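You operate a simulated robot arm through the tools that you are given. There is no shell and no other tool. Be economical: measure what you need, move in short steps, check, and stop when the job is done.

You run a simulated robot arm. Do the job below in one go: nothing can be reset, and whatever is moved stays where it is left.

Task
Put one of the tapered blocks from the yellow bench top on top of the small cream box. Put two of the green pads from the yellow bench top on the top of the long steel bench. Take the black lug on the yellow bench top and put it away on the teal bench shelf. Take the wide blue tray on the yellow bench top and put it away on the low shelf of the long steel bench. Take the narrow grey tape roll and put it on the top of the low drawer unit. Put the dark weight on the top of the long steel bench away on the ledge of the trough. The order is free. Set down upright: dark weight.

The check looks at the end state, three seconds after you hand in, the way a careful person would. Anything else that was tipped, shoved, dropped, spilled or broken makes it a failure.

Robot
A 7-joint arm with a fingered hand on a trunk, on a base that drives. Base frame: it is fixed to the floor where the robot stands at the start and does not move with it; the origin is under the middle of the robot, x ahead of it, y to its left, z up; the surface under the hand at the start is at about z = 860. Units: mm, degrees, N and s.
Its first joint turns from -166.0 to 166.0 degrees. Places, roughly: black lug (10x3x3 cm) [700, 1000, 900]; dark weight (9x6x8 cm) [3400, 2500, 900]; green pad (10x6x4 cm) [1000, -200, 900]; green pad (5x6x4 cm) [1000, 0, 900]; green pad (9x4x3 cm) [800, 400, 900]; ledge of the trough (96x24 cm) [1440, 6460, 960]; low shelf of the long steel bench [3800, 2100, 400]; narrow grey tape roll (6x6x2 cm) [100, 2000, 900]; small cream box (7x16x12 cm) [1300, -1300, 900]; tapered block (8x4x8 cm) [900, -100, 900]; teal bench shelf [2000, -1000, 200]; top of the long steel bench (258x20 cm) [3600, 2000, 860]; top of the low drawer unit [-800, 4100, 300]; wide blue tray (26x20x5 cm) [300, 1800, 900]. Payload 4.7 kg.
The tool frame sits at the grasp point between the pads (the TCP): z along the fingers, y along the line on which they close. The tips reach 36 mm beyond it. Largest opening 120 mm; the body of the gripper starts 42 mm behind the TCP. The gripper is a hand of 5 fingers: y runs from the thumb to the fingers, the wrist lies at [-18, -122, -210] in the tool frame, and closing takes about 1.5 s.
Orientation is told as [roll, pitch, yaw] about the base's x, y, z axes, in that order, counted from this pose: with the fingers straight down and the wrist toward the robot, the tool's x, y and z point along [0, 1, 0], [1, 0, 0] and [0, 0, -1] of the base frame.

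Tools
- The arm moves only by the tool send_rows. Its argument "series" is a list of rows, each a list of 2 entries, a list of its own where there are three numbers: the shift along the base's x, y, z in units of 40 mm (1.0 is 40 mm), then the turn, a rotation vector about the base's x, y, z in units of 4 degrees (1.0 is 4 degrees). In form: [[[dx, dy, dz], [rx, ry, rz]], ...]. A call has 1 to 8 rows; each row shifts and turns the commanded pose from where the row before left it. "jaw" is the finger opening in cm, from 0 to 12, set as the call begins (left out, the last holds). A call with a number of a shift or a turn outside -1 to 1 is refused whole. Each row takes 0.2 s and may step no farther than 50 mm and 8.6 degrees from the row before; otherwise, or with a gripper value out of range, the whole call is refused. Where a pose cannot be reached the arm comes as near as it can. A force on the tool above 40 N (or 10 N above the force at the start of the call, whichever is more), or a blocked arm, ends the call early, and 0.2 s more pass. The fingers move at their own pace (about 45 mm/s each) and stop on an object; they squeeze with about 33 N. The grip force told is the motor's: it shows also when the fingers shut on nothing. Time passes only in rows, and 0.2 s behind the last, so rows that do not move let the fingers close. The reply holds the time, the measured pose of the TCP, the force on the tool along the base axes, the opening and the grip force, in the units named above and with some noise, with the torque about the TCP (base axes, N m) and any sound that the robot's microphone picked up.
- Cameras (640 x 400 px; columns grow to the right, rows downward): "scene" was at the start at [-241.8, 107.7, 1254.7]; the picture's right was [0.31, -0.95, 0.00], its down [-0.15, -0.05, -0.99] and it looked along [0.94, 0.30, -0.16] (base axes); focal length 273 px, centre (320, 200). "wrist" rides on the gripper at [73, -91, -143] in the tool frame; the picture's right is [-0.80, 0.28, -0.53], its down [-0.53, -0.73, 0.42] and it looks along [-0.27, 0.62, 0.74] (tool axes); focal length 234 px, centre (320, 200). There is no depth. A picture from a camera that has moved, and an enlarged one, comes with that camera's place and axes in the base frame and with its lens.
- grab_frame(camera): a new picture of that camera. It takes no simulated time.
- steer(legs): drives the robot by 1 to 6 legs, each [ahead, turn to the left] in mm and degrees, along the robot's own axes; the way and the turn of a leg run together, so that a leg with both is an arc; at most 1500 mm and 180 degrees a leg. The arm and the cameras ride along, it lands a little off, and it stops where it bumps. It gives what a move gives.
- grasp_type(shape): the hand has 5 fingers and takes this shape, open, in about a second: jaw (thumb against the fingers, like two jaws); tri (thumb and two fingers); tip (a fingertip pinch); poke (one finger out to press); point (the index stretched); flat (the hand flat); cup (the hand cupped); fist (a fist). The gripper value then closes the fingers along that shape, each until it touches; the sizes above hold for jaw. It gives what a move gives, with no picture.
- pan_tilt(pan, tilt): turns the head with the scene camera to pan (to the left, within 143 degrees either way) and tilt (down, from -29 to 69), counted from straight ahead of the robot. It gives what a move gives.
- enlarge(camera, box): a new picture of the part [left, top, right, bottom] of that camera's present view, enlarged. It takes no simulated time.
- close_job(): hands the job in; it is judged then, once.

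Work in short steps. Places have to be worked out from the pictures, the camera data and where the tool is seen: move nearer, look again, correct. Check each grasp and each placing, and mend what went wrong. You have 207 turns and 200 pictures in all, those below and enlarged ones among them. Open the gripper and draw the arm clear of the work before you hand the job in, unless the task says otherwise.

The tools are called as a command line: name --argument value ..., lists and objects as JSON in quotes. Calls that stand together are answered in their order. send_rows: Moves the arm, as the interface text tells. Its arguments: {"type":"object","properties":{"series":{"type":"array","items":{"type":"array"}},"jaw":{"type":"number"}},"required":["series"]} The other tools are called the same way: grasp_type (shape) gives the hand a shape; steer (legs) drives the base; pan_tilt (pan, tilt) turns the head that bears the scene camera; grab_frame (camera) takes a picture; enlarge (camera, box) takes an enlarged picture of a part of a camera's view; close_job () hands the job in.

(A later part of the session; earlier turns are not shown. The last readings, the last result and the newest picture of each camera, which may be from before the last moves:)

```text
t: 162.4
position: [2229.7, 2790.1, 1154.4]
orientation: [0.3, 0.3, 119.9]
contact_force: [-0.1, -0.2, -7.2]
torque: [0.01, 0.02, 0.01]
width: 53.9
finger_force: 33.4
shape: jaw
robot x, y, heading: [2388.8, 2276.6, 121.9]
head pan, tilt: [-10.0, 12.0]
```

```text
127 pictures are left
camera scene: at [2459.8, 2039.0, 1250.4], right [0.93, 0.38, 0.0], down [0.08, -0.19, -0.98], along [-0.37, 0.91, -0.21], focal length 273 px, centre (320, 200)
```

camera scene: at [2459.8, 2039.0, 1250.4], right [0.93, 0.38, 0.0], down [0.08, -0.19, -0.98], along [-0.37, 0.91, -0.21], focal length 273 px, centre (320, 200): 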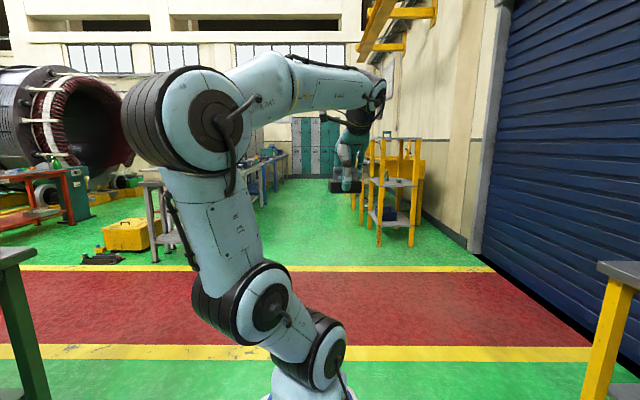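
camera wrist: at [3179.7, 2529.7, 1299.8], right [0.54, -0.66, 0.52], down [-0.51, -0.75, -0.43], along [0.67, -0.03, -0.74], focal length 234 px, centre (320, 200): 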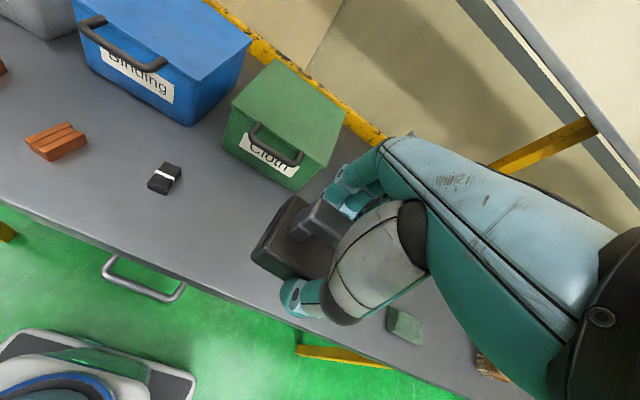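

The trough should be past the yellow stand, beyond the lane. Drive across the lane and look again.

steer --legs '[[0, -8], [1500, 0], [500, 0]]'

pan_tilt --pan -25 --tilt 12

grab_frame --camera "scene"

pan_tilt --pan 20 --tilt 12

grab_frame --camera "scene"

```text
t: 173.1
position: [1449.0, 4622.8, 1153.9]
orientation: [0.2, 0.2, 113.2]
contact_force: [0.2, -1.1, -7.0]
torque: [-0.04, 0.02, 0.01]
width: 53.7
finger_force: 33.2
shape: jaw
robot x, y, heading: [1548.3, 4091.4, 115.6]
head pan, tilt: [-10.0, 12.0]
```

```text
t: 173.8
position: [1448.6, 4623.2, 1153.5]
orientation: [0.3, 0.2, 113.2]
contact_force: [0.3, -0.7, -6.8]
torque: [0.01, -0.01, 0.01]
width: 53.4
finger_force: 33.5
shape: jaw
robot x, y, heading: [1546.6, 4091.6, 115.6]
head pan, tilt: [-25.0, 12.0]
```

```text
126 pictures are left
camera scene: at [1615.2, 3853.9, 1250.4], right [1.0, 0.01, 0.0], down [0.0, -0.21, -0.98], along [-0.01, 0.98, -0.21], focal length 273 px, centre (320, 200)
```

scene: 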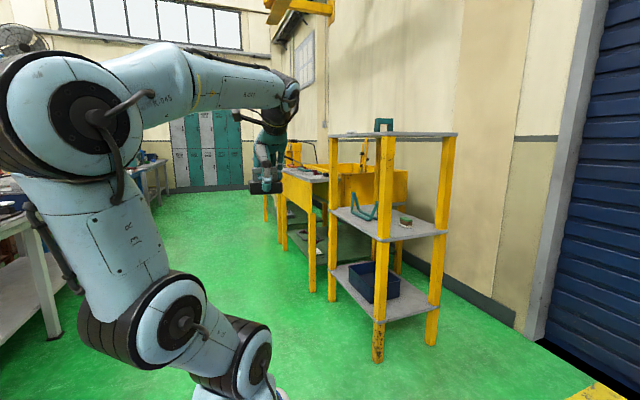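

```text
t: 174.9
position: [1449.8, 4623.6, 1154.6]
orientation: [0.3, 0.1, 113.2]
contact_force: [0.5, 0.6, -6.7]
torque: [-0.03, 0.02, 0.01]
width: 53.5
finger_force: 32.9
shape: jaw
robot x, y, heading: [1547.8, 4095.7, 116.0]
head pan, tilt: [20.0, 12.0]
```

```text
125 pictures are left
camera scene: at [1549.7, 3825.9, 1250.4], right [0.7, 0.71, 0.0], down [0.15, -0.15, -0.98], along [-0.7, 0.69, -0.21], focal length 273 px, centre (320, 200)
```

scene: 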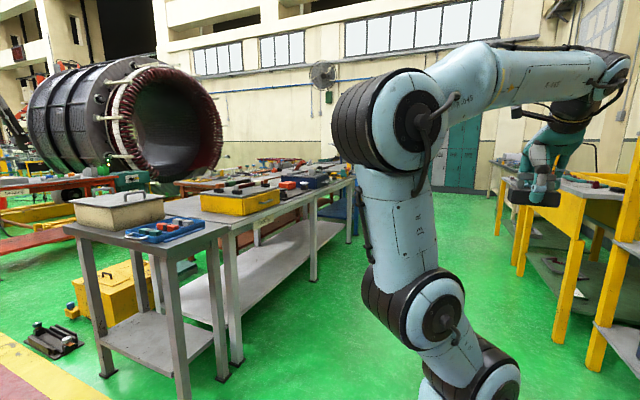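

The trough is the yellow-sided table past the stand; ledge ≈ u along the wall. Drive to stand in front of it.

steer --legs '[[0, -8], [1500, 0], [680, 0], [0, -86]]'

pan_tilt --pan -15 --tilt 20

grab_frame --camera "scene"

grab_frame --camera "wrist"

```text
t: 189.9
position: [1424.3, 6206.0, 1154.9]
orientation: [0.2, 0.1, 19.0]
contact_force: [-0.3, 0.1, -6.9]
torque: [0.01, 0.0, 0.02]
width: 53.2
finger_force: 33.0
shape: jaw
robot x, y, heading: [885.6, 6147.8, 21.3]
head pan, tilt: [20.0, 12.0]
```

```text
t: 190.9
position: [1424.9, 6205.7, 1154.0]
orientation: [0.2, 0.2, 18.9]
contact_force: [-0.1, -0.8, -7.4]
torque: [0.01, -0.02, 0.01]
width: 53.2
finger_force: 33.4
shape: jaw
robot x, y, heading: [890.6, 6148.4, 21.3]
head pan, tilt: [-15.0, 20.0]
```

```text
124 pictures are left
camera scene: at [644.7, 6112.0, 1237.4], right [0.11, -0.99, 0.0], down [-0.34, -0.04, -0.94], along [0.93, 0.1, -0.34], focal length 273 px, centre (320, 200)
```

scene: 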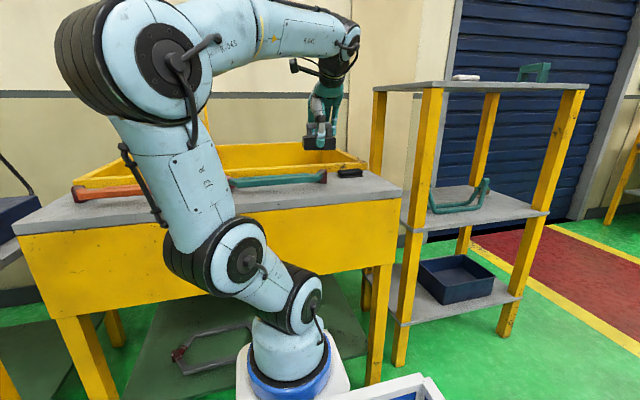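

```text
123 pictures are left
camera wrist: at [1315.5, 6244.7, 1299.6], right [0.53, -0.67, 0.52], down [-0.52, -0.74, -0.43], along [0.67, -0.05, -0.74], focal length 234 px, centre (320, 200)
```

wrist: 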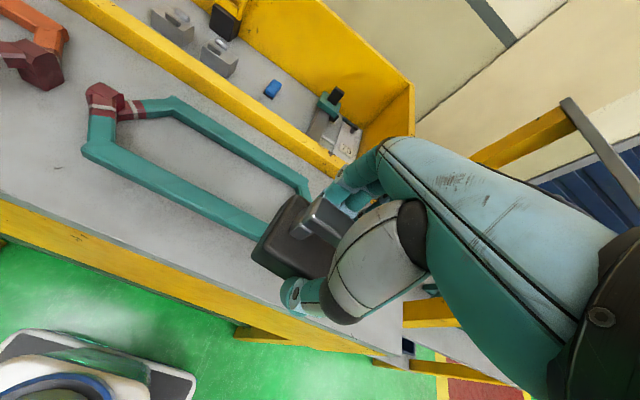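

enlarge --camera "scene" --box '[210, 110, 410, 235]'

pan_tilt --pan 30 --tilt 22

grab_frame --camera "scene"

```text
3.20 times, centred on (310, 172) of scene
camera zoom: at [644.7, 6112.0, 1237.4], right [0.11, -0.99, 0.0], down [-0.34, -0.04, -0.94], along [0.93, 0.1, -0.34], focal length 873 px, centre (352, 288)
```

zoom: 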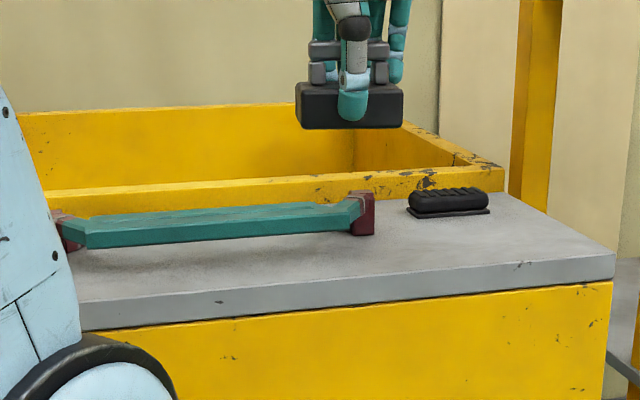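

```text
t: 192.1
position: [1424.8, 6205.1, 1153.9]
orientation: [0.3, 0.2, 19.0]
contact_force: [-0.5, -0.1, -6.4]
torque: [-0.01, 0.03, 0.0]
width: 53.1
finger_force: 32.8
shape: jaw
robot x, y, heading: [890.7, 6149.5, 21.2]
head pan, tilt: [30.0, 22.0]
```

```text
121 pictures are left
camera scene: at [610.2, 6174.1, 1234.1], right [0.78, -0.63, 0.0], down [-0.23, -0.29, -0.93], along [0.58, 0.72, -0.37], focal length 273 px, centre (320, 200)
```

scene: 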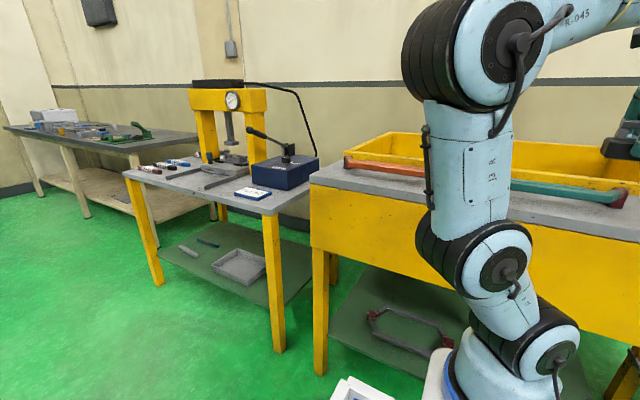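

Free spot on the ledge's right end in front of the black brush: target ≈(1528,6079). Move above it.

send_rows --series '[[[0.65, -0.8, 0], [0, 0, 0]], [[0.65, -0.8, 0], [0, 0, 0]], [[0.65, -0.8, 0], [0, 0, 0]], [[0.65, -0.75, -0.5], [0, 0, 0.5]]]'

grab_frame --camera "wrist"

pan_tilt --pan -20 --tilt 20

enlarge --camera "scene" --box '[210, 110, 410, 235]'

```text
t: 193.1
position: [1529.4, 6080.3, 1137.3]
orientation: [0.2, 0.1, 21.0]
contact_force: [0.1, 0.1, -5.7]
torque: [-0.09, 0.01, 0.0]
width: 53.0
finger_force: 33.4
shape: jaw
robot x, y, heading: [888.6, 6148.4, 21.4]
head pan, tilt: [30.0, 22.0]
```

```text
120 pictures are left
camera wrist: at [1417.9, 6115.6, 1281.7], right [0.55, -0.65, 0.52], down [-0.49, -0.76, -0.43], along [0.67, -0.02, -0.74], focal length 234 px, centre (320, 200)
```

wrist: 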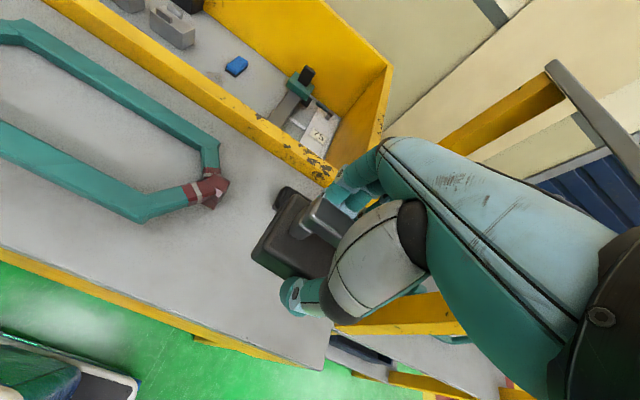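

```text
t: 194.2
position: [1527.9, 6079.6, 1135.5]
orientation: [0.4, 0.3, 20.9]
contact_force: [-0.4, -0.2, -7.0]
torque: [0.0, 0.0, -0.02]
width: 53.3
finger_force: 33.4
shape: jaw
robot x, y, heading: [890.5, 6145.4, 21.3]
head pan, tilt: [-20.0, 20.0]
```

```text
3.20 times, centred on (310, 172) of scene
camera zoom: at [645.3, 6103.8, 1237.4], right [0.02, -1.0, 0.0], down [-0.34, -0.01, -0.94], along [0.94, 0.02, -0.34], focal length 873 px, centre (352, 288)
```

zoom: 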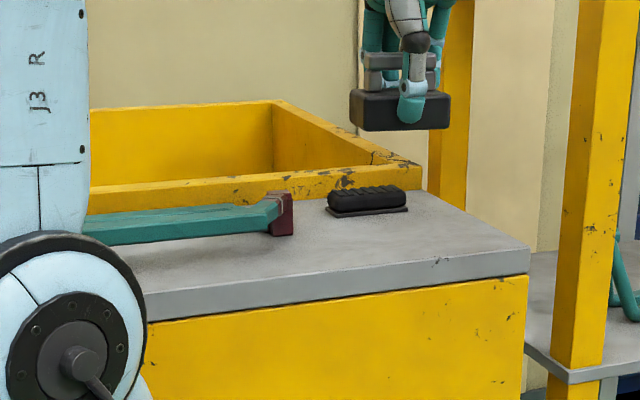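

Geometry agrees. Descend toward the ledge.

send_rows --series '[[[0, 0, -0.9], [0, 0, 0]], [[0, 0, -0.9], [0, 0, 0]], [[0, 0, -0.7], [0, 0, 0]], [[0, 0, -0.3], [0, 0, 0]]]'

grab_frame --camera "wrist"

enlarge --camera "scene" --box '[210, 110, 410, 235]'

```text
t: 195.2
position: [1527.9, 6079.6, 1022.9]
orientation: [0.3, 0.2, 20.9]
contact_force: [0.1, 0.3, -6.4]
torque: [0.0, -0.02, -0.02]
width: 53.2
finger_force: 33.3
shape: jaw
robot x, y, heading: [888.2, 6148.1, 21.2]
head pan, tilt: [-20.0, 20.0]
```

```text
118 pictures are left
camera wrist: at [1418.1, 6115.5, 1168.0], right [0.55, -0.65, 0.52], down [-0.5, -0.76, -0.43], along [0.67, -0.02, -0.74], focal length 234 px, centre (320, 200)
```

wrist: 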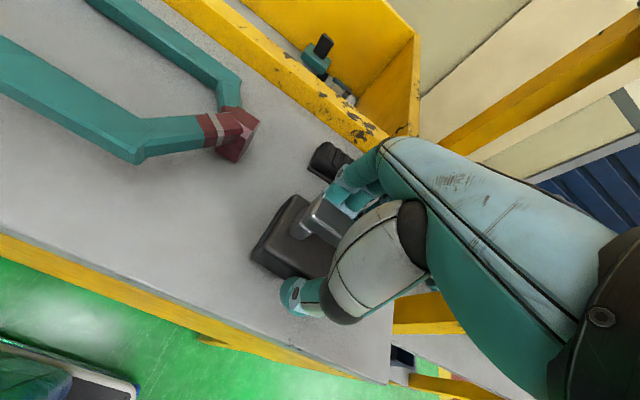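

```text
3.20 times, centred on (310, 172) of scene
camera zoom: at [645.3, 6103.8, 1237.4], right [0.02, -1.0, 0.0], down [-0.34, -0.01, -0.94], along [0.94, 0.02, -0.34], focal length 873 px, centre (352, 288)
```

zoom: 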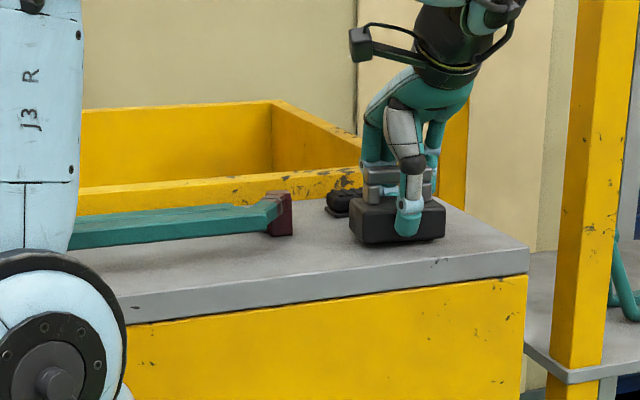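

Shift ~12 mm toward the edge to keep clear of the brush behind, then feel down.

send_rows --series '[[[-0.28, -0.1, 0], [0, 0, 0]], [[0, 0, -0.15], [0, 0, 0]], [[0, 0, -0.1], [0, 0, 0]], [[0, 0, -0.1], [0, 0, 0]], [[0, 0, -0.08], [0, 0, 0]]]'

```text
t: 196.3
position: [1518.3, 6076.6, 1015.1]
orientation: [-0.3, -0.4, 20.9]
contact_force: [-4.6, 0.4, 15.2]
torque: [-0.03, 0.36, 0.04]
width: 55.0
finger_force: 32.9
shape: jaw
robot x, y, heading: [889.7, 6146.5, 21.1]
head pan, tilt: [-20.0, 20.0]
stopped in row 5: the force on the tool passed its limit at 44 N (the readings are from after the stop); the commanded pose is now the measured one
```

Contact with the ledge. Open carefully without moving.

send_rows --series '[[[0, 0, 0], [0, 0, 0]], [[0, 0, 0], [0, 0, 0]], [[0, 0, 0], [0, 0, 0]], [[0, 0, 0], [0, 0, 0]]]' --jaw 8

grab_frame --camera "wrist"

enlarge --camera "scene" --box '[260, 110, 420, 210]'

```text
t: 197.3
position: [1517.8, 6076.3, 1012.9]
orientation: [-0.1, -0.3, 20.8]
contact_force: [-0.6, -0.7, 0.2]
torque: [0.01, 0.01, 0.0]
width: 79.6
finger_force: 0.0
shape: jaw
robot x, y, heading: [885.9, 6147.9, 21.3]
head pan, tilt: [-20.0, 20.0]
```

```text
116 pictures are left
camera wrist: at [1406.6, 6112.0, 1157.0], right [0.55, -0.65, 0.53], down [-0.49, -0.76, -0.43], along [0.68, -0.03, -0.73], focal length 234 px, centre (320, 200)
```

wrist: 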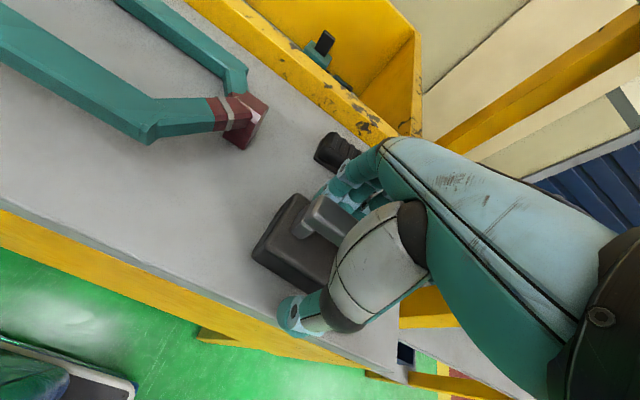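

```text
4.00 times, centred on (340, 160) of scene
camera zoom: at [645.1, 6103.8, 1237.4], right [0.02, -1.0, 0.0], down [-0.34, -0.01, -0.94], along [0.94, 0.02, -0.34], focal length 1091 px, centre (240, 360)
```

zoom: 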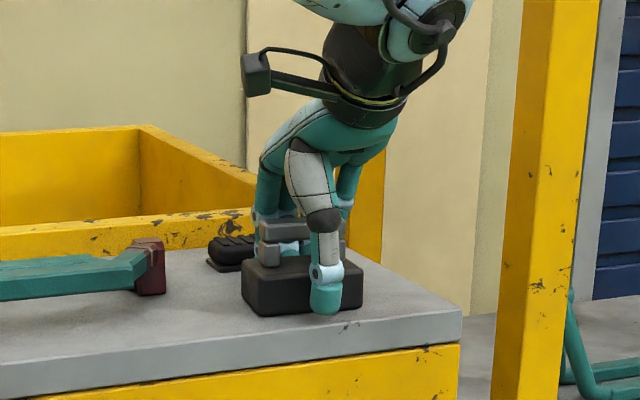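

It stands on the ledge. Rise straight up and check.

send_rows --series '[[[0, 0, 0.4], [0, 0, 0]], [[0, 0, 0.8], [0, 0, 0]], [[0, 0, 0.9], [0, 0, 0]], [[0, 0, 1], [0, 0, 0]], [[0, 0, 1], [0, 0, 0]], [[-0.8, -0.3, 0.6], [0, 0, 0]], [[-0.8, -0.3, 0], [0, 0, 0]], [[-0.8, -0.3, 0], [0, 0, 0]]]'

enlarge --camera "scene" --box '[260, 110, 420, 210]'

```text
t: 199.1
position: [1421.4, 6039.5, 1201.4]
orientation: [-0.1, -0.3, 21.0]
contact_force: [1.8, 0.2, -0.4]
torque: [0.0, 0.02, -0.03]
width: 79.7
finger_force: 0.1
shape: jaw
robot x, y, heading: [888.1, 6147.5, 21.1]
head pan, tilt: [-20.0, 20.0]
```

```text
4.00 times, centred on (340, 160) of scene
camera zoom: at [645.2, 6103.7, 1237.4], right [0.02, -1.0, 0.0], down [-0.34, -0.01, -0.94], along [0.94, 0.02, -0.34], focal length 1091 px, centre (240, 360)
```

zoom: 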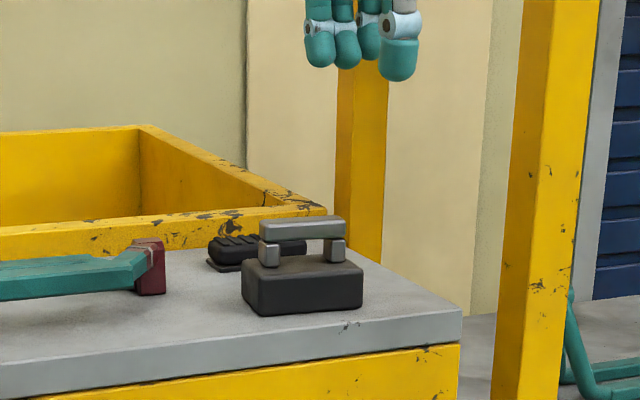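

Weight placed upright. Now drive back toward the left end of the yellow bench for the tape roll.

steer --legs '[[0, -90], [1500, 0], [900, 0], [0, -77], [1500, 0]]'

```text
t: 225.2
position: [-144.0, 3127.0, 1202.4]
orientation: [-0.1, -0.3, -149.3]
contact_force: [0.4, 0.2, 0.8]
torque: [-0.01, -0.01, -0.02]
width: 79.8
finger_force: 0.0
shape: jaw
robot x, y, heading: [400.4, 3112.5, -148.9]
head pan, tilt: [-20.0, 20.0]
```

steer --legs '[[0, 6], [693, 0], [0, 74.5]]'

pan_tilt --pan -15 --tilt 22

grab_frame --camera "scene"

grab_frame --camera "wrist"

```text
t: 232.8
position: [-268.4, 2155.7, 1202.6]
orientation: [-0.1, -0.2, -68.9]
contact_force: [0.1, -0.4, -0.2]
torque: [0.02, 0.02, 0.0]
width: 79.9
finger_force: 0.0
shape: jaw
robot x, y, heading: [-161.0, 2693.4, -68.3]
head pan, tilt: [-20.0, 20.0]
```

```text
t: 233.5
position: [-267.2, 2156.2, 1201.8]
orientation: [-0.1, -0.4, -68.9]
contact_force: [0.3, 0.3, 0.4]
torque: [-0.02, -0.01, 0.0]
width: 79.7
finger_force: 0.0
shape: jaw
robot x, y, heading: [-164.2, 2688.0, -68.4]
head pan, tilt: [-15.0, 22.0]
```

```text
113 pictures are left
camera scene: at [-198.5, 2932.3, 1234.1], right [-0.99, -0.11, 0.0], down [-0.04, 0.37, -0.93], along [0.11, -0.92, -0.37], focal length 273 px, centre (320, 200)
```

scene: 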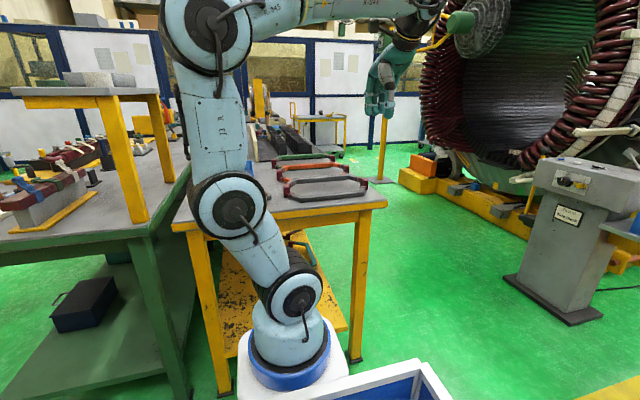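

```text
112 pictures are left
camera wrist: at [-233.2, 2268.6, 1345.7], right [-0.65, -0.55, 0.53], down [-0.76, 0.49, -0.43], along [-0.02, -0.68, -0.73], focal length 234 px, centre (320, 200)
```

wrist: 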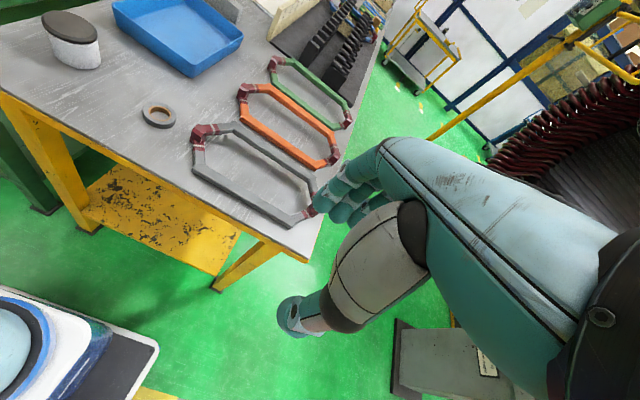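

Tape roll is at ≈(123,2024), lying flat. Move the hand over it.

send_rows --series '[[[0.98, -0.33, 0], [0, 0, 0]], [[0.98, -0.33, 0], [0, 0, 0]], [[0.98, -0.33, 0], [0, 0, 0]], [[0.98, -0.33, 0], [0, 0, 0]], [[0.98, -0.33, 0], [0, 0, 0]], [[0.98, -0.33, 0], [0, 0, 0]], [[0.98, -0.33, 0], [0, 0, 0]], [[0.98, -0.33, 0], [0, 0, 0]]]' --jaw 9

send_rows --series '[[[0.95, -0.33, -0.6], [0, 0, 0]], [[0.95, -0.33, -0.6], [0, 0, 0]], [[0, 0, -1], [0, 0, 0]], [[0, 0, -1], [0, 0, 0]], [[0, 0, -1], [0, 0, 0]]]'

grab_frame --camera "wrist"

```text
t: 235.3
position: [44.0, 2049.5, 1202.1]
orientation: [-0.2, -0.5, -68.9]
contact_force: [-1.3, 0.1, 0.8]
torque: [-0.04, -0.02, 0.0]
width: 89.7
finger_force: 0.2
shape: jaw
robot x, y, heading: [-163.8, 2688.3, -68.3]
head pan, tilt: [-15.0, 22.0]
```

```text
t: 236.5
position: [121.6, 2022.6, 1033.8]
orientation: [-0.2, -0.4, -68.9]
contact_force: [-0.3, 0.1, 0.7]
torque: [-0.01, -0.04, -0.03]
width: 89.5
finger_force: 0.1
shape: jaw
robot x, y, heading: [-163.3, 2687.4, -68.5]
head pan, tilt: [-15.0, 22.0]
```

```text
111 pictures are left
camera wrist: at [155.6, 2135.5, 1177.5], right [-0.65, -0.55, 0.53], down [-0.76, 0.49, -0.43], along [-0.02, -0.68, -0.73], focal length 234 px, centre (320, 200)
```

wrist: 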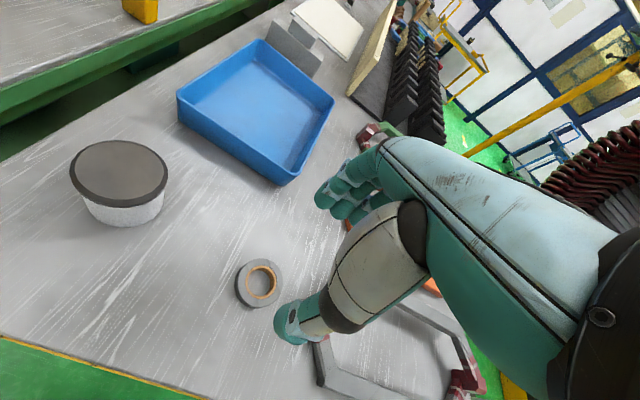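

Roll at (119,2028). Small correction and descend to z 901.

send_rows --series '[[[-0.02, 0.12, -0.9], [0, 0, 0]], [[0, 0, -0.9], [0, 0, 0]], [[0, 0, -0.9], [0, 0, 0]], [[0, 0, -0.55], [0, 0, 0]]]'

grab_frame --camera "wrist"

```text
t: 237.5
position: [120.2, 2027.3, 901.7]
orientation: [-0.2, -0.3, -68.9]
contact_force: [0.4, -0.2, 0.1]
torque: [-0.05, 0.02, 0.0]
width: 90.0
finger_force: 0.0
shape: jaw
robot x, y, heading: [-161.0, 2689.4, -68.5]
head pan, tilt: [-15.0, 22.0]
```

```text
110 pictures are left
camera wrist: at [156.0, 2139.9, 1046.5], right [-0.65, -0.55, 0.53], down [-0.76, 0.49, -0.43], along [-0.02, -0.68, -0.73], focal length 234 px, centre (320, 200)
```

wrist: 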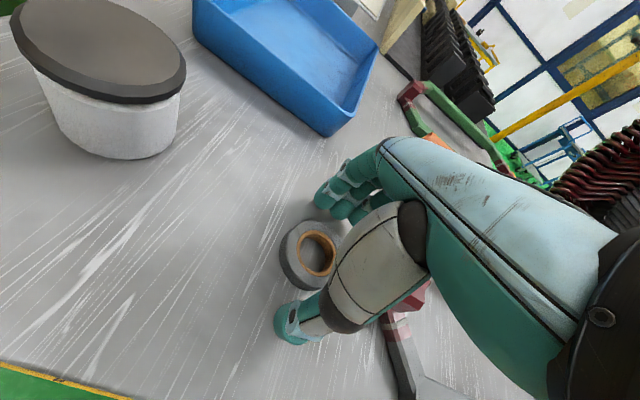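

Close on the roll.

send_rows --series '[[[0, 0, 0], [0, 0, 0]], [[0, 0, 0], [0, 0, 0]], [[0, 0, 0], [0, 0, 0]], [[0, 0, 0], [0, 0, 0]], [[0, 0, 0], [0, 0, 0]], [[0, 0, 0], [0, 0, 0]]]' --jaw 0

grab_frame --camera "wrist"

```text
t: 238.9
position: [120.1, 2026.8, 902.3]
orientation: [0.0, -0.3, -68.9]
contact_force: [-0.6, -0.4, 0.0]
torque: [0.02, 0.01, 0.04]
width: 51.9
finger_force: 33.0
shape: jaw
robot x, y, heading: [-161.2, 2687.5, -68.6]
head pan, tilt: [-15.0, 22.0]
```

```text
109 pictures are left
camera wrist: at [156.1, 2139.7, 1046.6], right [-0.65, -0.55, 0.53], down [-0.76, 0.49, -0.43], along [-0.03, -0.68, -0.73], focal length 234 px, centre (320, 200)
```

wrist: 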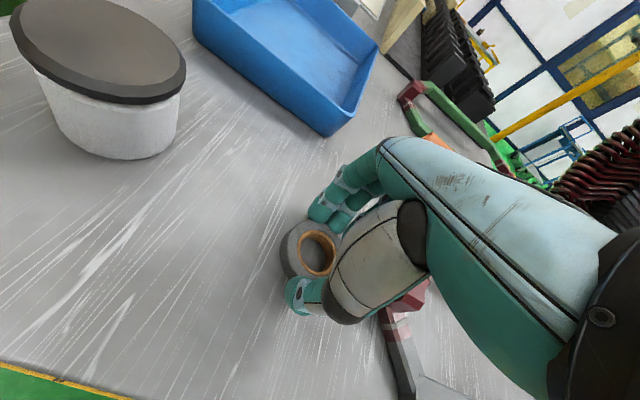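

Gripped. Lift and retract.

send_rows --series '[[[0, 0, 0.5], [0, 0, 0]], [[0, 0, 0.9], [0, 0, 0]], [[0, 0, 0.9], [0, 0, 0]], [[0, 0, 0.9], [0, 0, 0]], [[0, 0, 0.9], [0, 0, 0]], [[0, 0, 0.9], [0, 0, 0]], [[-0.35, 0.9, 0.5], [0, 0, 0]], [[-0.35, 0.9, 0.5], [0, 0, 0]]]'

send_rows --series '[[[-0.35, 0.9, 0], [0, 0, 0]], [[-0.35, 0.9, 0], [0, 0, 0]], [[-0.35, 0.9, 0], [0, 0, 0]]]'

grab_frame --camera "wrist"

steer --legs '[[-250, 0], [0, 180]]'

pan_tilt --pan 10 --tilt 20

grab_frame --camera "scene"

```text
t: 240.7
position: [93.4, 2101.1, 1140.6]
orientation: [-0.1, 0.0, -68.9]
contact_force: [0.1, 0.2, -1.2]
torque: [0.06, 0.0, -0.01]
width: 51.8
finger_force: 32.5
shape: jaw
robot x, y, heading: [-162.5, 2688.4, -68.6]
head pan, tilt: [-15.0, 22.0]
```

```text
t: 241.5
position: [49.1, 2208.1, 1142.8]
orientation: [-0.1, -0.2, -68.9]
contact_force: [-0.1, -0.8, -0.8]
torque: [0.05, -0.01, -0.01]
width: 51.7
finger_force: 32.8
shape: jaw
robot x, y, heading: [-160.4, 2690.4, -68.3]
head pan, tilt: [-15.0, 22.0]
```

```text
108 pictures are left
camera wrist: at [84.3, 2321.4, 1286.4], right [-0.65, -0.55, 0.53], down [-0.76, 0.49, -0.43], along [-0.03, -0.68, -0.73], focal length 234 px, centre (320, 200)
```

wrist: 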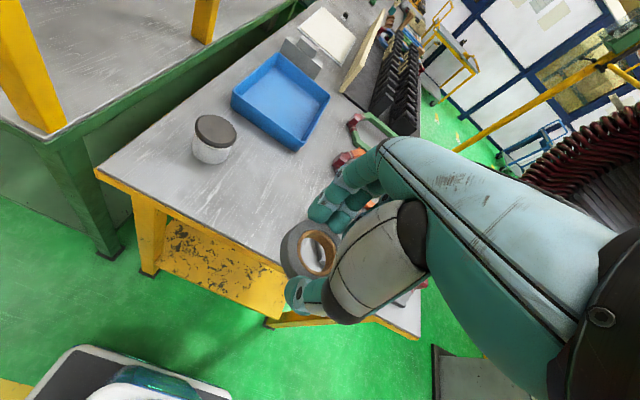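

```text
t: 250.5
position: [-431.0, 3415.6, 1142.9]
orientation: [-0.1, -0.3, 107.2]
contact_force: [-1.2, -0.3, 0.1]
torque: [0.0, 0.01, -0.02]
width: 51.3
finger_force: 33.3
shape: jaw
robot x, y, heading: [-252.6, 2921.2, 107.8]
head pan, tilt: [-15.0, 22.0]
```

```text
t: 251.4
position: [-432.2, 3415.8, 1143.6]
orientation: [-0.1, -0.4, 107.2]
contact_force: [0.7, 0.0, -0.6]
torque: [-0.03, 0.03, -0.02]
width: 50.7
finger_force: 32.7
shape: jaw
robot x, y, heading: [-254.0, 2923.1, 107.5]
head pan, tilt: [10.0, 20.0]
```

```text
107 pictures are left
camera scene: at [-273.7, 2664.6, 1237.3], right [0.89, 0.46, 0.0], down [0.16, -0.3, -0.94], along [-0.44, 0.83, -0.34], focal length 273 px, centre (320, 200)
```

scene: 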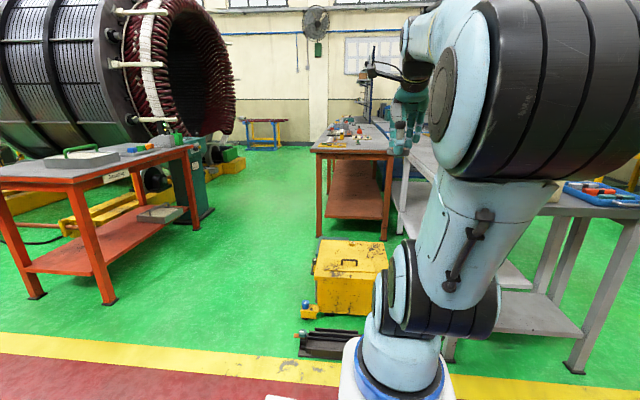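

The yellow unit with a handle is the low drawer unit. Enlarge to see its top.

enlarge --camera "scene" --box '[270, 220, 430, 370]'

```text
2.67 times, centred on (350, 295) of scene
camera zoom: at [-273.7, 2664.6, 1237.3], right [0.89, 0.46, 0.0], down [0.16, -0.3, -0.94], along [-0.44, 0.83, -0.34], focal length 728 px, centre (240, -53)
```

zoom: 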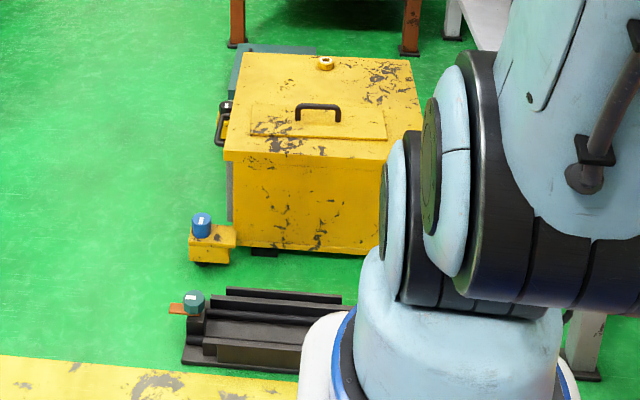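

Top ≈345×435 mm, center ≈(-817,4083), handle in the middle. I'll approach from its left side where the floor is open.

steer --legs '[[0, 56], [1144, 0], [0, -57.7], [574, 0], [0, -84]]'

pan_tilt --pan -12 --tilt 35

grab_frame --camera "scene"

grab_frame --camera "wrist"

```text
t: 268.7
position: [-1022.3, 4006.9, 1143.9]
orientation: [-0.1, -0.3, 21.6]
contact_force: [-0.7, -0.8, -1.0]
torque: [0.04, -0.01, -0.01]
width: 50.4
finger_force: 32.7
shape: jaw
robot x, y, heading: [-1501.5, 3791.5, 21.9]
head pan, tilt: [10.0, 20.0]
```

```text
t: 269.6
position: [-1021.6, 4006.9, 1143.6]
orientation: [0.0, -0.3, 21.5]
contact_force: [-0.8, 0.2, -0.5]
torque: [0.01, 0.0, 0.0]
width: 50.6
finger_force: 33.3
shape: jaw
robot x, y, heading: [-1502.9, 3790.9, 22.2]
head pan, tilt: [-12.0, 35.0]
```

```text
105 pictures are left
camera scene: at [-1750.4, 3758.8, 1213.5], right [0.17, -0.98, 0.0], down [-0.56, -0.1, -0.82], along [0.81, 0.14, -0.57], focal length 273 px, centre (320, 200)
```

scene: 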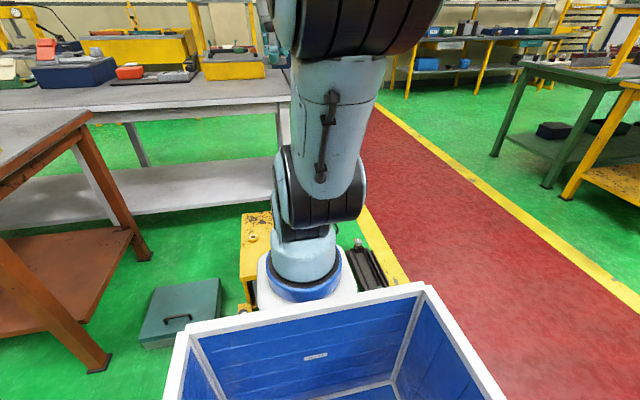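

```text
104 pictures are left
camera wrist: at [-1133.6, 4042.1, 1287.0], right [0.55, -0.65, 0.53], down [-0.48, -0.76, -0.43], along [0.68, -0.02, -0.73], focal length 234 px, centre (320, 200)
```

wrist: 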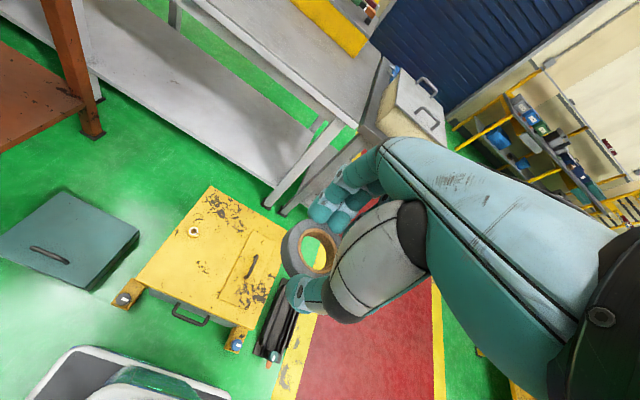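

Target spot on top ≈(-888,4132), clear of the lid panel and ring. Back off 60 mm, and bring the hand over the spot.

steer --legs '[[-60, 0]]'

send_rows --series '[[[0.9, 0.65, 0], [0, 0, 0]], [[0.9, 0.65, 0], [0, 0, 0]], [[0.9, 0.65, 0], [0, 0, 0]], [[0.9, 0.65, 0], [0, 0, 0]], [[0.85, 0.65, -0.4], [0, 0, 0]], [[0, 0, -1], [0, 0, 0]], [[0, 0, -1], [0, 0, 0]], [[0, 0, -1], [0, 0, 0]]]'

grab_frame --camera "wrist"

```text
t: 270.5
position: [-1076.5, 3985.3, 1143.6]
orientation: [-0.1, -0.3, 21.6]
contact_force: [-0.3, -0.9, 0.1]
torque: [-0.02, 0.01, -0.01]
width: 50.3
finger_force: 32.4
shape: jaw
robot x, y, heading: [-1554.8, 3770.9, 22.3]
head pan, tilt: [-12.0, 35.0]
```

```text
t: 272.3
position: [-899.1, 4113.9, 1009.3]
orientation: [-0.1, -0.3, 21.6]
contact_force: [-0.6, -0.1, -0.5]
torque: [0.01, 0.0, 0.0]
width: 50.2
finger_force: 32.5
shape: jaw
robot x, y, heading: [-1554.4, 3774.1, 21.9]
head pan, tilt: [-12.0, 35.0]
```

```text
103 pictures are left
camera wrist: at [-1011.4, 4149.0, 1151.7], right [0.55, -0.65, 0.53], down [-0.48, -0.76, -0.43], along [0.68, -0.02, -0.73], focal length 234 px, centre (320, 200)
```

wrist: 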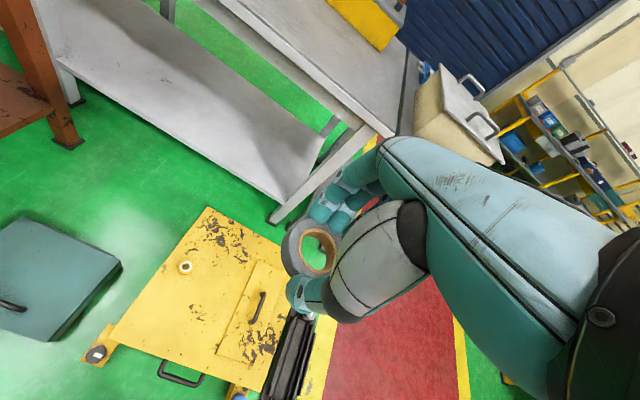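

Spot confirmed at (-885,4130). Descend in stages.

send_rows --series '[[[0.3, 0.4, -1], [0, 0, 0]], [[0, 0, -1], [0, 0, 0]], [[0, 0, -1], [0, 0, 0]], [[0, 0, -1], [0, 0, 0]], [[0, 0, -1], [0, 0, 0]], [[0, 0, -1], [0, 0, 0]], [[0, 0, -1], [0, 0, 0]], [[0, 0, -1], [0, 0, 0]]]'

grab_frame --camera "wrist"

grab_frame --camera "scene"

```text
t: 274.1
position: [-885.4, 4134.1, 685.3]
orientation: [-0.1, -0.5, 21.5]
contact_force: [-0.4, 0.1, 0.5]
torque: [-0.03, 0.01, 0.02]
width: 50.6
finger_force: 33.2
shape: jaw
robot x, y, heading: [-1552.7, 3774.8, 22.2]
head pan, tilt: [-12.0, 35.0]
```

```text
102 pictures are left
camera wrist: at [-997.9, 4168.9, 829.1], right [0.55, -0.65, 0.53], down [-0.48, -0.76, -0.43], along [0.68, -0.02, -0.73], focal length 234 px, centre (320, 200)
```

wrist: 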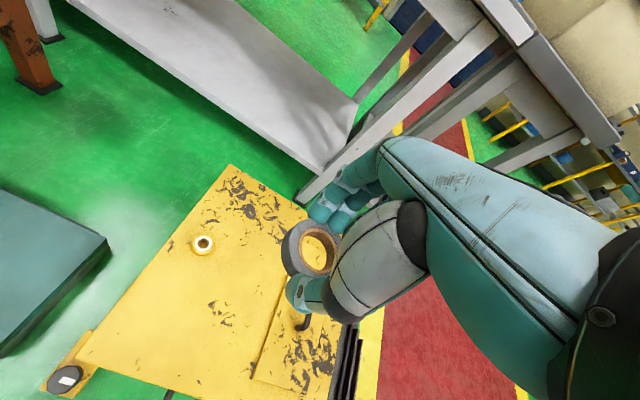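

```text
101 pictures are left
camera scene: at [-1805.0, 3736.5, 1213.5], right [0.17, -0.98, 0.0], down [-0.56, -0.1, -0.82], along [0.81, 0.14, -0.57], focal length 273 px, centre (320, 200)
```

scene: 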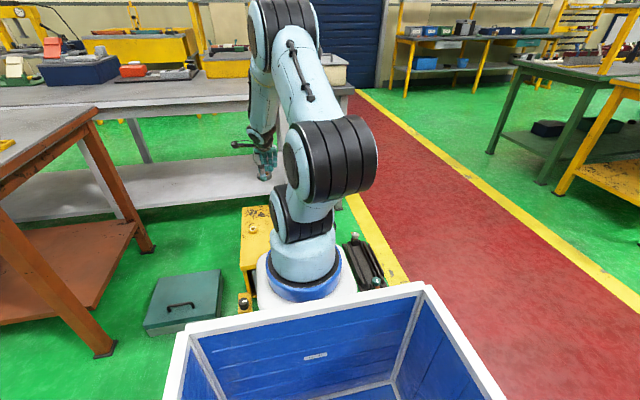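

send_rows --series '[[[0, 0, -1], [0, 0, 0]], [[0, 0, -1], [0, 0, 0]], [[0, 0, -1], [0, 0, 0]], [[0, 0, -1], [0, 0, 0]], [[0, 0, -1], [0, 0, 0]], [[0, 0, -1], [0, 0, 0]], [[0, 0, -1], [0, 0, 0]]]'

grab_frame --camera "wrist"

```text
t: 275.7
position: [-885.9, 4132.0, 405.9]
orientation: [-0.2, -0.3, 21.5]
contact_force: [1.2, -0.1, -0.5]
torque: [0.0, 0.05, 0.01]
width: 50.5
finger_force: 33.1
shape: jaw
robot x, y, heading: [-1557.6, 3770.7, 22.0]
head pan, tilt: [-12.0, 35.0]
```

```text
100 pictures are left
camera wrist: at [-997.9, 4166.9, 550.4], right [0.55, -0.64, 0.53], down [-0.48, -0.76, -0.43], along [0.68, -0.02, -0.73], focal length 234 px, centre (320, 200)
```

wrist: 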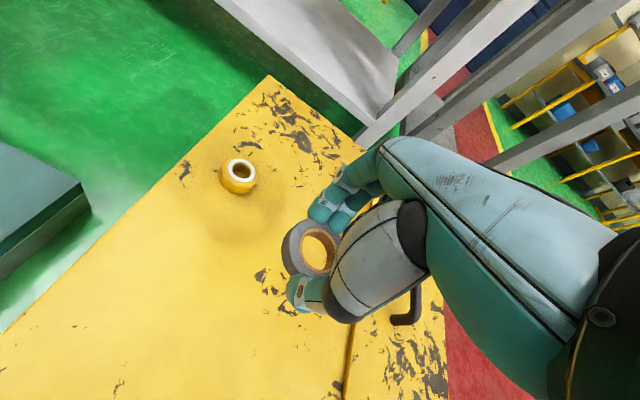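

send_rows --series '[[[-0.2, 0.1, -0.6], [0, 0, 0]], [[0, 0, -0.4], [0, 0, 0]], [[0, 0, -0.25], [0, 0, 0]], [[0, 0, -0.1], [0, 0, 0]], [[0, 0, -0.1], [0, 0, 0]]]'

```text
t: 276.9
position: [-891.4, 4146.2, 353.3]
orientation: [-0.8, -0.2, 21.3]
contact_force: [1.8, 0.0, -0.8]
torque: [0.03, 0.03, 0.0]
width: 50.6
finger_force: 33.4
shape: jaw
out of reach, approached as far as the arm can: row 2, 3, 5
robot x, y, heading: [-1557.7, 3772.6, 21.8]
head pan, tilt: [-12.0, 35.0]
```

send_rows --series '[[[0, 0, -0.1], [0, 0, 0]], [[0, 0, -0.1], [0, 0, 0]]]'

enlarge --camera "wrist" --box '[200, 100, 456, 320]'

```text
t: 277.5
position: [-890.4, 4147.1, 347.1]
orientation: [-0.8, -0.2, 21.4]
contact_force: [0.8, 0.3, -0.6]
torque: [0.03, 0.02, 0.01]
width: 50.3
finger_force: 32.7
shape: jaw
robot x, y, heading: [-1558.2, 3769.8, 22.1]
head pan, tilt: [-12.0, 35.0]
```

```text
1.82 times, centred on (328, 210) of wrist
camera zoom: at [-1002.1, 4184.6, 489.9], right [0.55, -0.64, 0.54], down [-0.48, -0.77, -0.42], along [0.68, -0.03, -0.73], focal length 426 px, centre (306, 182)
```

zoom: 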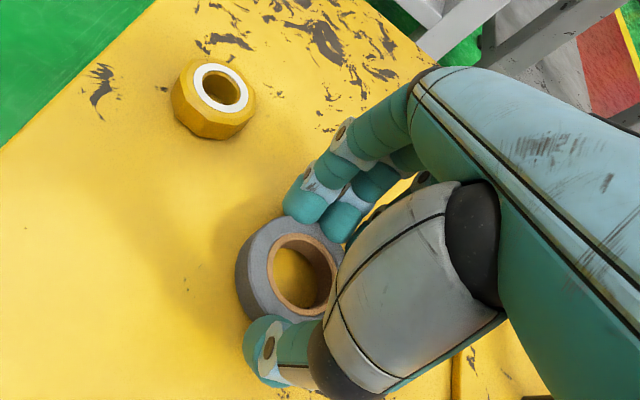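

send_rows --series '[[[0, 0, -0.08], [0, 0, 0]], [[0, 0, -0.08], [0, 0, 0]], [[0, 0, -0.08], [0, 0, 0]]]'

```text
t: 278.3
position: [-887.0, 4150.9, 341.1]
orientation: [-0.6, -0.3, 21.4]
contact_force: [-5.2, -6.3, 25.3]
torque: [-0.13, -0.01, -0.12]
width: 51.2
finger_force: 33.0
shape: jaw
out of reach, approached as far as the arm can: row 1
robot x, y, heading: [-1556.1, 3770.6, 21.6]
head pan, tilt: [-12.0, 35.0]
```

Contact at z≈341. Open.

send_rows --series '[[[0, 0, 0], [0, 0, 0]], [[0, 0, 0], [0, 0, 0]], [[0, 0, 0], [0, 0, 0]], [[0, 0, 0], [0, 0, 0]]]' --jaw 7.5

grab_frame --camera "wrist"

```text
t: 279.3
position: [-889.0, 4151.0, 338.6]
orientation: [-0.9, -0.1, 21.5]
contact_force: [0.0, 0.8, -0.8]
torque: [0.04, 0.01, -0.03]
width: 74.7
finger_force: 0.1
shape: jaw
robot x, y, heading: [-1555.0, 3769.0, 22.0]
head pan, tilt: [-12.0, 35.0]
```

```text
98 pictures are left
camera wrist: at [-1000.5, 4188.0, 481.9], right [0.55, -0.64, 0.54], down [-0.48, -0.77, -0.42], along [0.68, -0.03, -0.73], focal length 234 px, centre (320, 200)
```

wrist: 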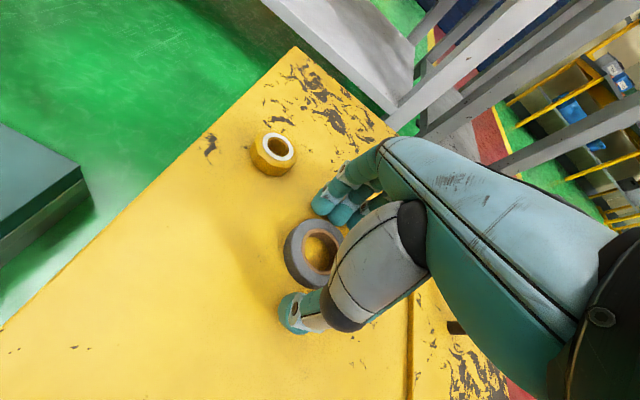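

Roll lies flat on the top. Rise straight up and away.

send_rows --series '[[[0, 0, 0.4], [0, 0, 0]], [[0, 0, 0.8], [0, 0, 0]], [[0, 0, 1], [0, 0, 0]], [[0, 0, 1], [0, 0, 0]], [[0, 0, 1], [0, 0, 0]], [[0, 0, 1], [0, 0, 0]], [[0, 0, 1], [0, 0, 0]], [[0, 0, 1], [0, 0, 0]]]'

grab_frame --camera "wrist"

send_rows --series '[[[0, 0, 1], [0, 0, 0]], [[0, 0, 1], [0, 0, 0]], [[0, 0, 1], [0, 0, 0]], [[0, 0, 1], [0, 0, 0]], [[0, 0, 1], [0, 0, 0]], [[0, 0, 1], [0, 0, 0]], [[0, 0, 1], [0, 0, 0]], [[0, 0, 1], [0, 0, 0]]]'

send_rows --series '[[[0, 0, 1], [0, 0, 0]], [[0, 0, 1], [0, 0, 0]], [[-0.9, -0.4, 0.7], [0, 0, 0]], [[-0.9, -0.4, 0.7], [0, 0, 0]], [[-0.9, -0.4, 0.7], [0, 0, 0]], [[-0.5, -0.3, 0.7], [0, 0, 0]]]'

```text
t: 281.1
position: [-891.3, 4149.9, 625.1]
orientation: [-0.1, -0.1, 21.4]
contact_force: [-0.4, 0.0, 0.1]
torque: [0.05, -0.01, 0.05]
width: 74.4
finger_force: 0.1
shape: jaw
robot x, y, heading: [-1556.0, 3769.5, 21.9]
head pan, tilt: [-12.0, 35.0]
```

```text
97 pictures are left
camera wrist: at [-1002.9, 4184.3, 769.5], right [0.55, -0.64, 0.53], down [-0.48, -0.76, -0.43], along [0.68, -0.02, -0.73], focal length 234 px, centre (320, 200)
```

wrist: 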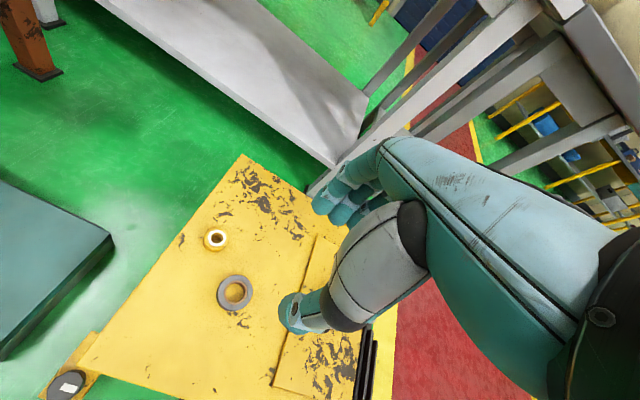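

```text
t: 282.9
position: [-890.1, 4151.7, 947.4]
orientation: [0.0, -0.2, 21.6]
contact_force: [0.2, 1.2, -0.5]
torque: [-0.01, 0.03, 0.0]
width: 74.5
finger_force: 0.0
shape: jaw
robot x, y, heading: [-1557.6, 3774.2, 21.9]
head pan, tilt: [-12.0, 35.0]
```

```text
t: 284.3
position: [-1015.8, 4087.6, 1138.2]
orientation: [-0.2, -0.1, 21.6]
contact_force: [0.9, 0.4, 0.0]
torque: [-0.03, 0.01, 0.04]
width: 74.8
finger_force: 0.0
shape: jaw
robot x, y, heading: [-1555.3, 3774.8, 22.2]
head pan, tilt: [-12.0, 35.0]
```

Tape roll done. Next the blue tray: I'll take it from the bench front by pinching its near long wall. Drive there.

steer --legs '[[0, -93.6], [1500, 0], [1000, 0], [0, 93]]'

pan_tilt --pan 10 --tilt 20

grab_frame --camera "wrist"

grab_frame --camera "scene"

```text
t: 304.4
position: [-205.5, 1747.6, 1139.2]
orientation: [-0.1, -0.3, 23.4]
contact_force: [-0.3, -0.7, 0.5]
torque: [-0.02, -0.01, 0.0]
width: 74.8
finger_force: 0.1
shape: jaw
robot x, y, heading: [-736.5, 1414.3, 23.8]
head pan, tilt: [-12.0, 35.0]
```

```text
t: 305.3
position: [-205.8, 1747.7, 1138.6]
orientation: [0.0, -0.3, 23.4]
contact_force: [0.5, 0.2, -0.1]
torque: [0.0, -0.01, 0.03]
width: 74.7
finger_force: 0.0
shape: jaw
robot x, y, heading: [-735.1, 1413.1, 23.7]
head pan, tilt: [10.0, 20.0]
```

```text
96 pictures are left
camera wrist: at [-318.7, 1779.0, 1281.8], right [0.57, -0.63, 0.53], down [-0.46, -0.78, -0.43], along [0.68, 0.0, -0.73], focal length 234 px, centre (320, 200)
```

wrist: 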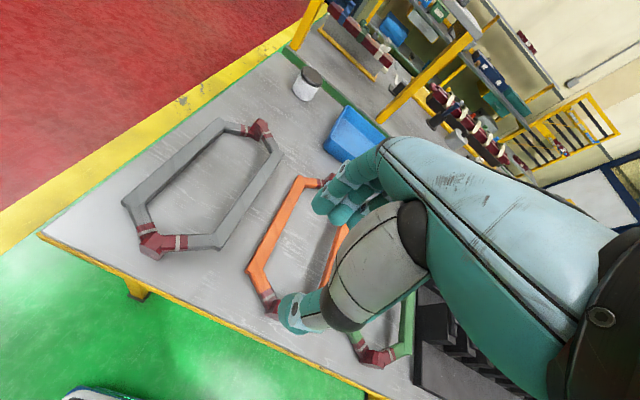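

```text
95 pictures are left
camera scene: at [-991.6, 1404.9, 1237.3], right [0.56, -0.83, 0.0], down [-0.28, -0.19, -0.94], along [0.78, 0.52, -0.34], focal length 273 px, centre (320, 200)
```

scene: 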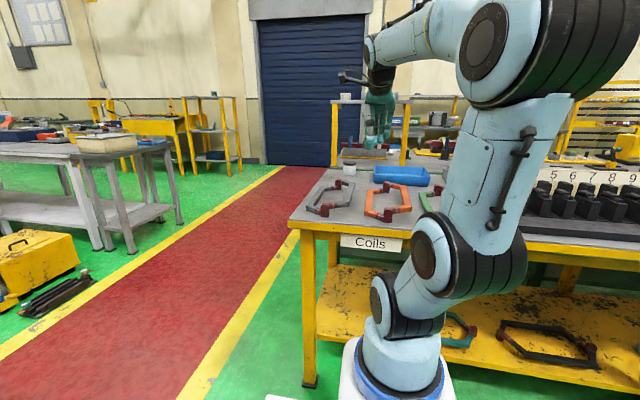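

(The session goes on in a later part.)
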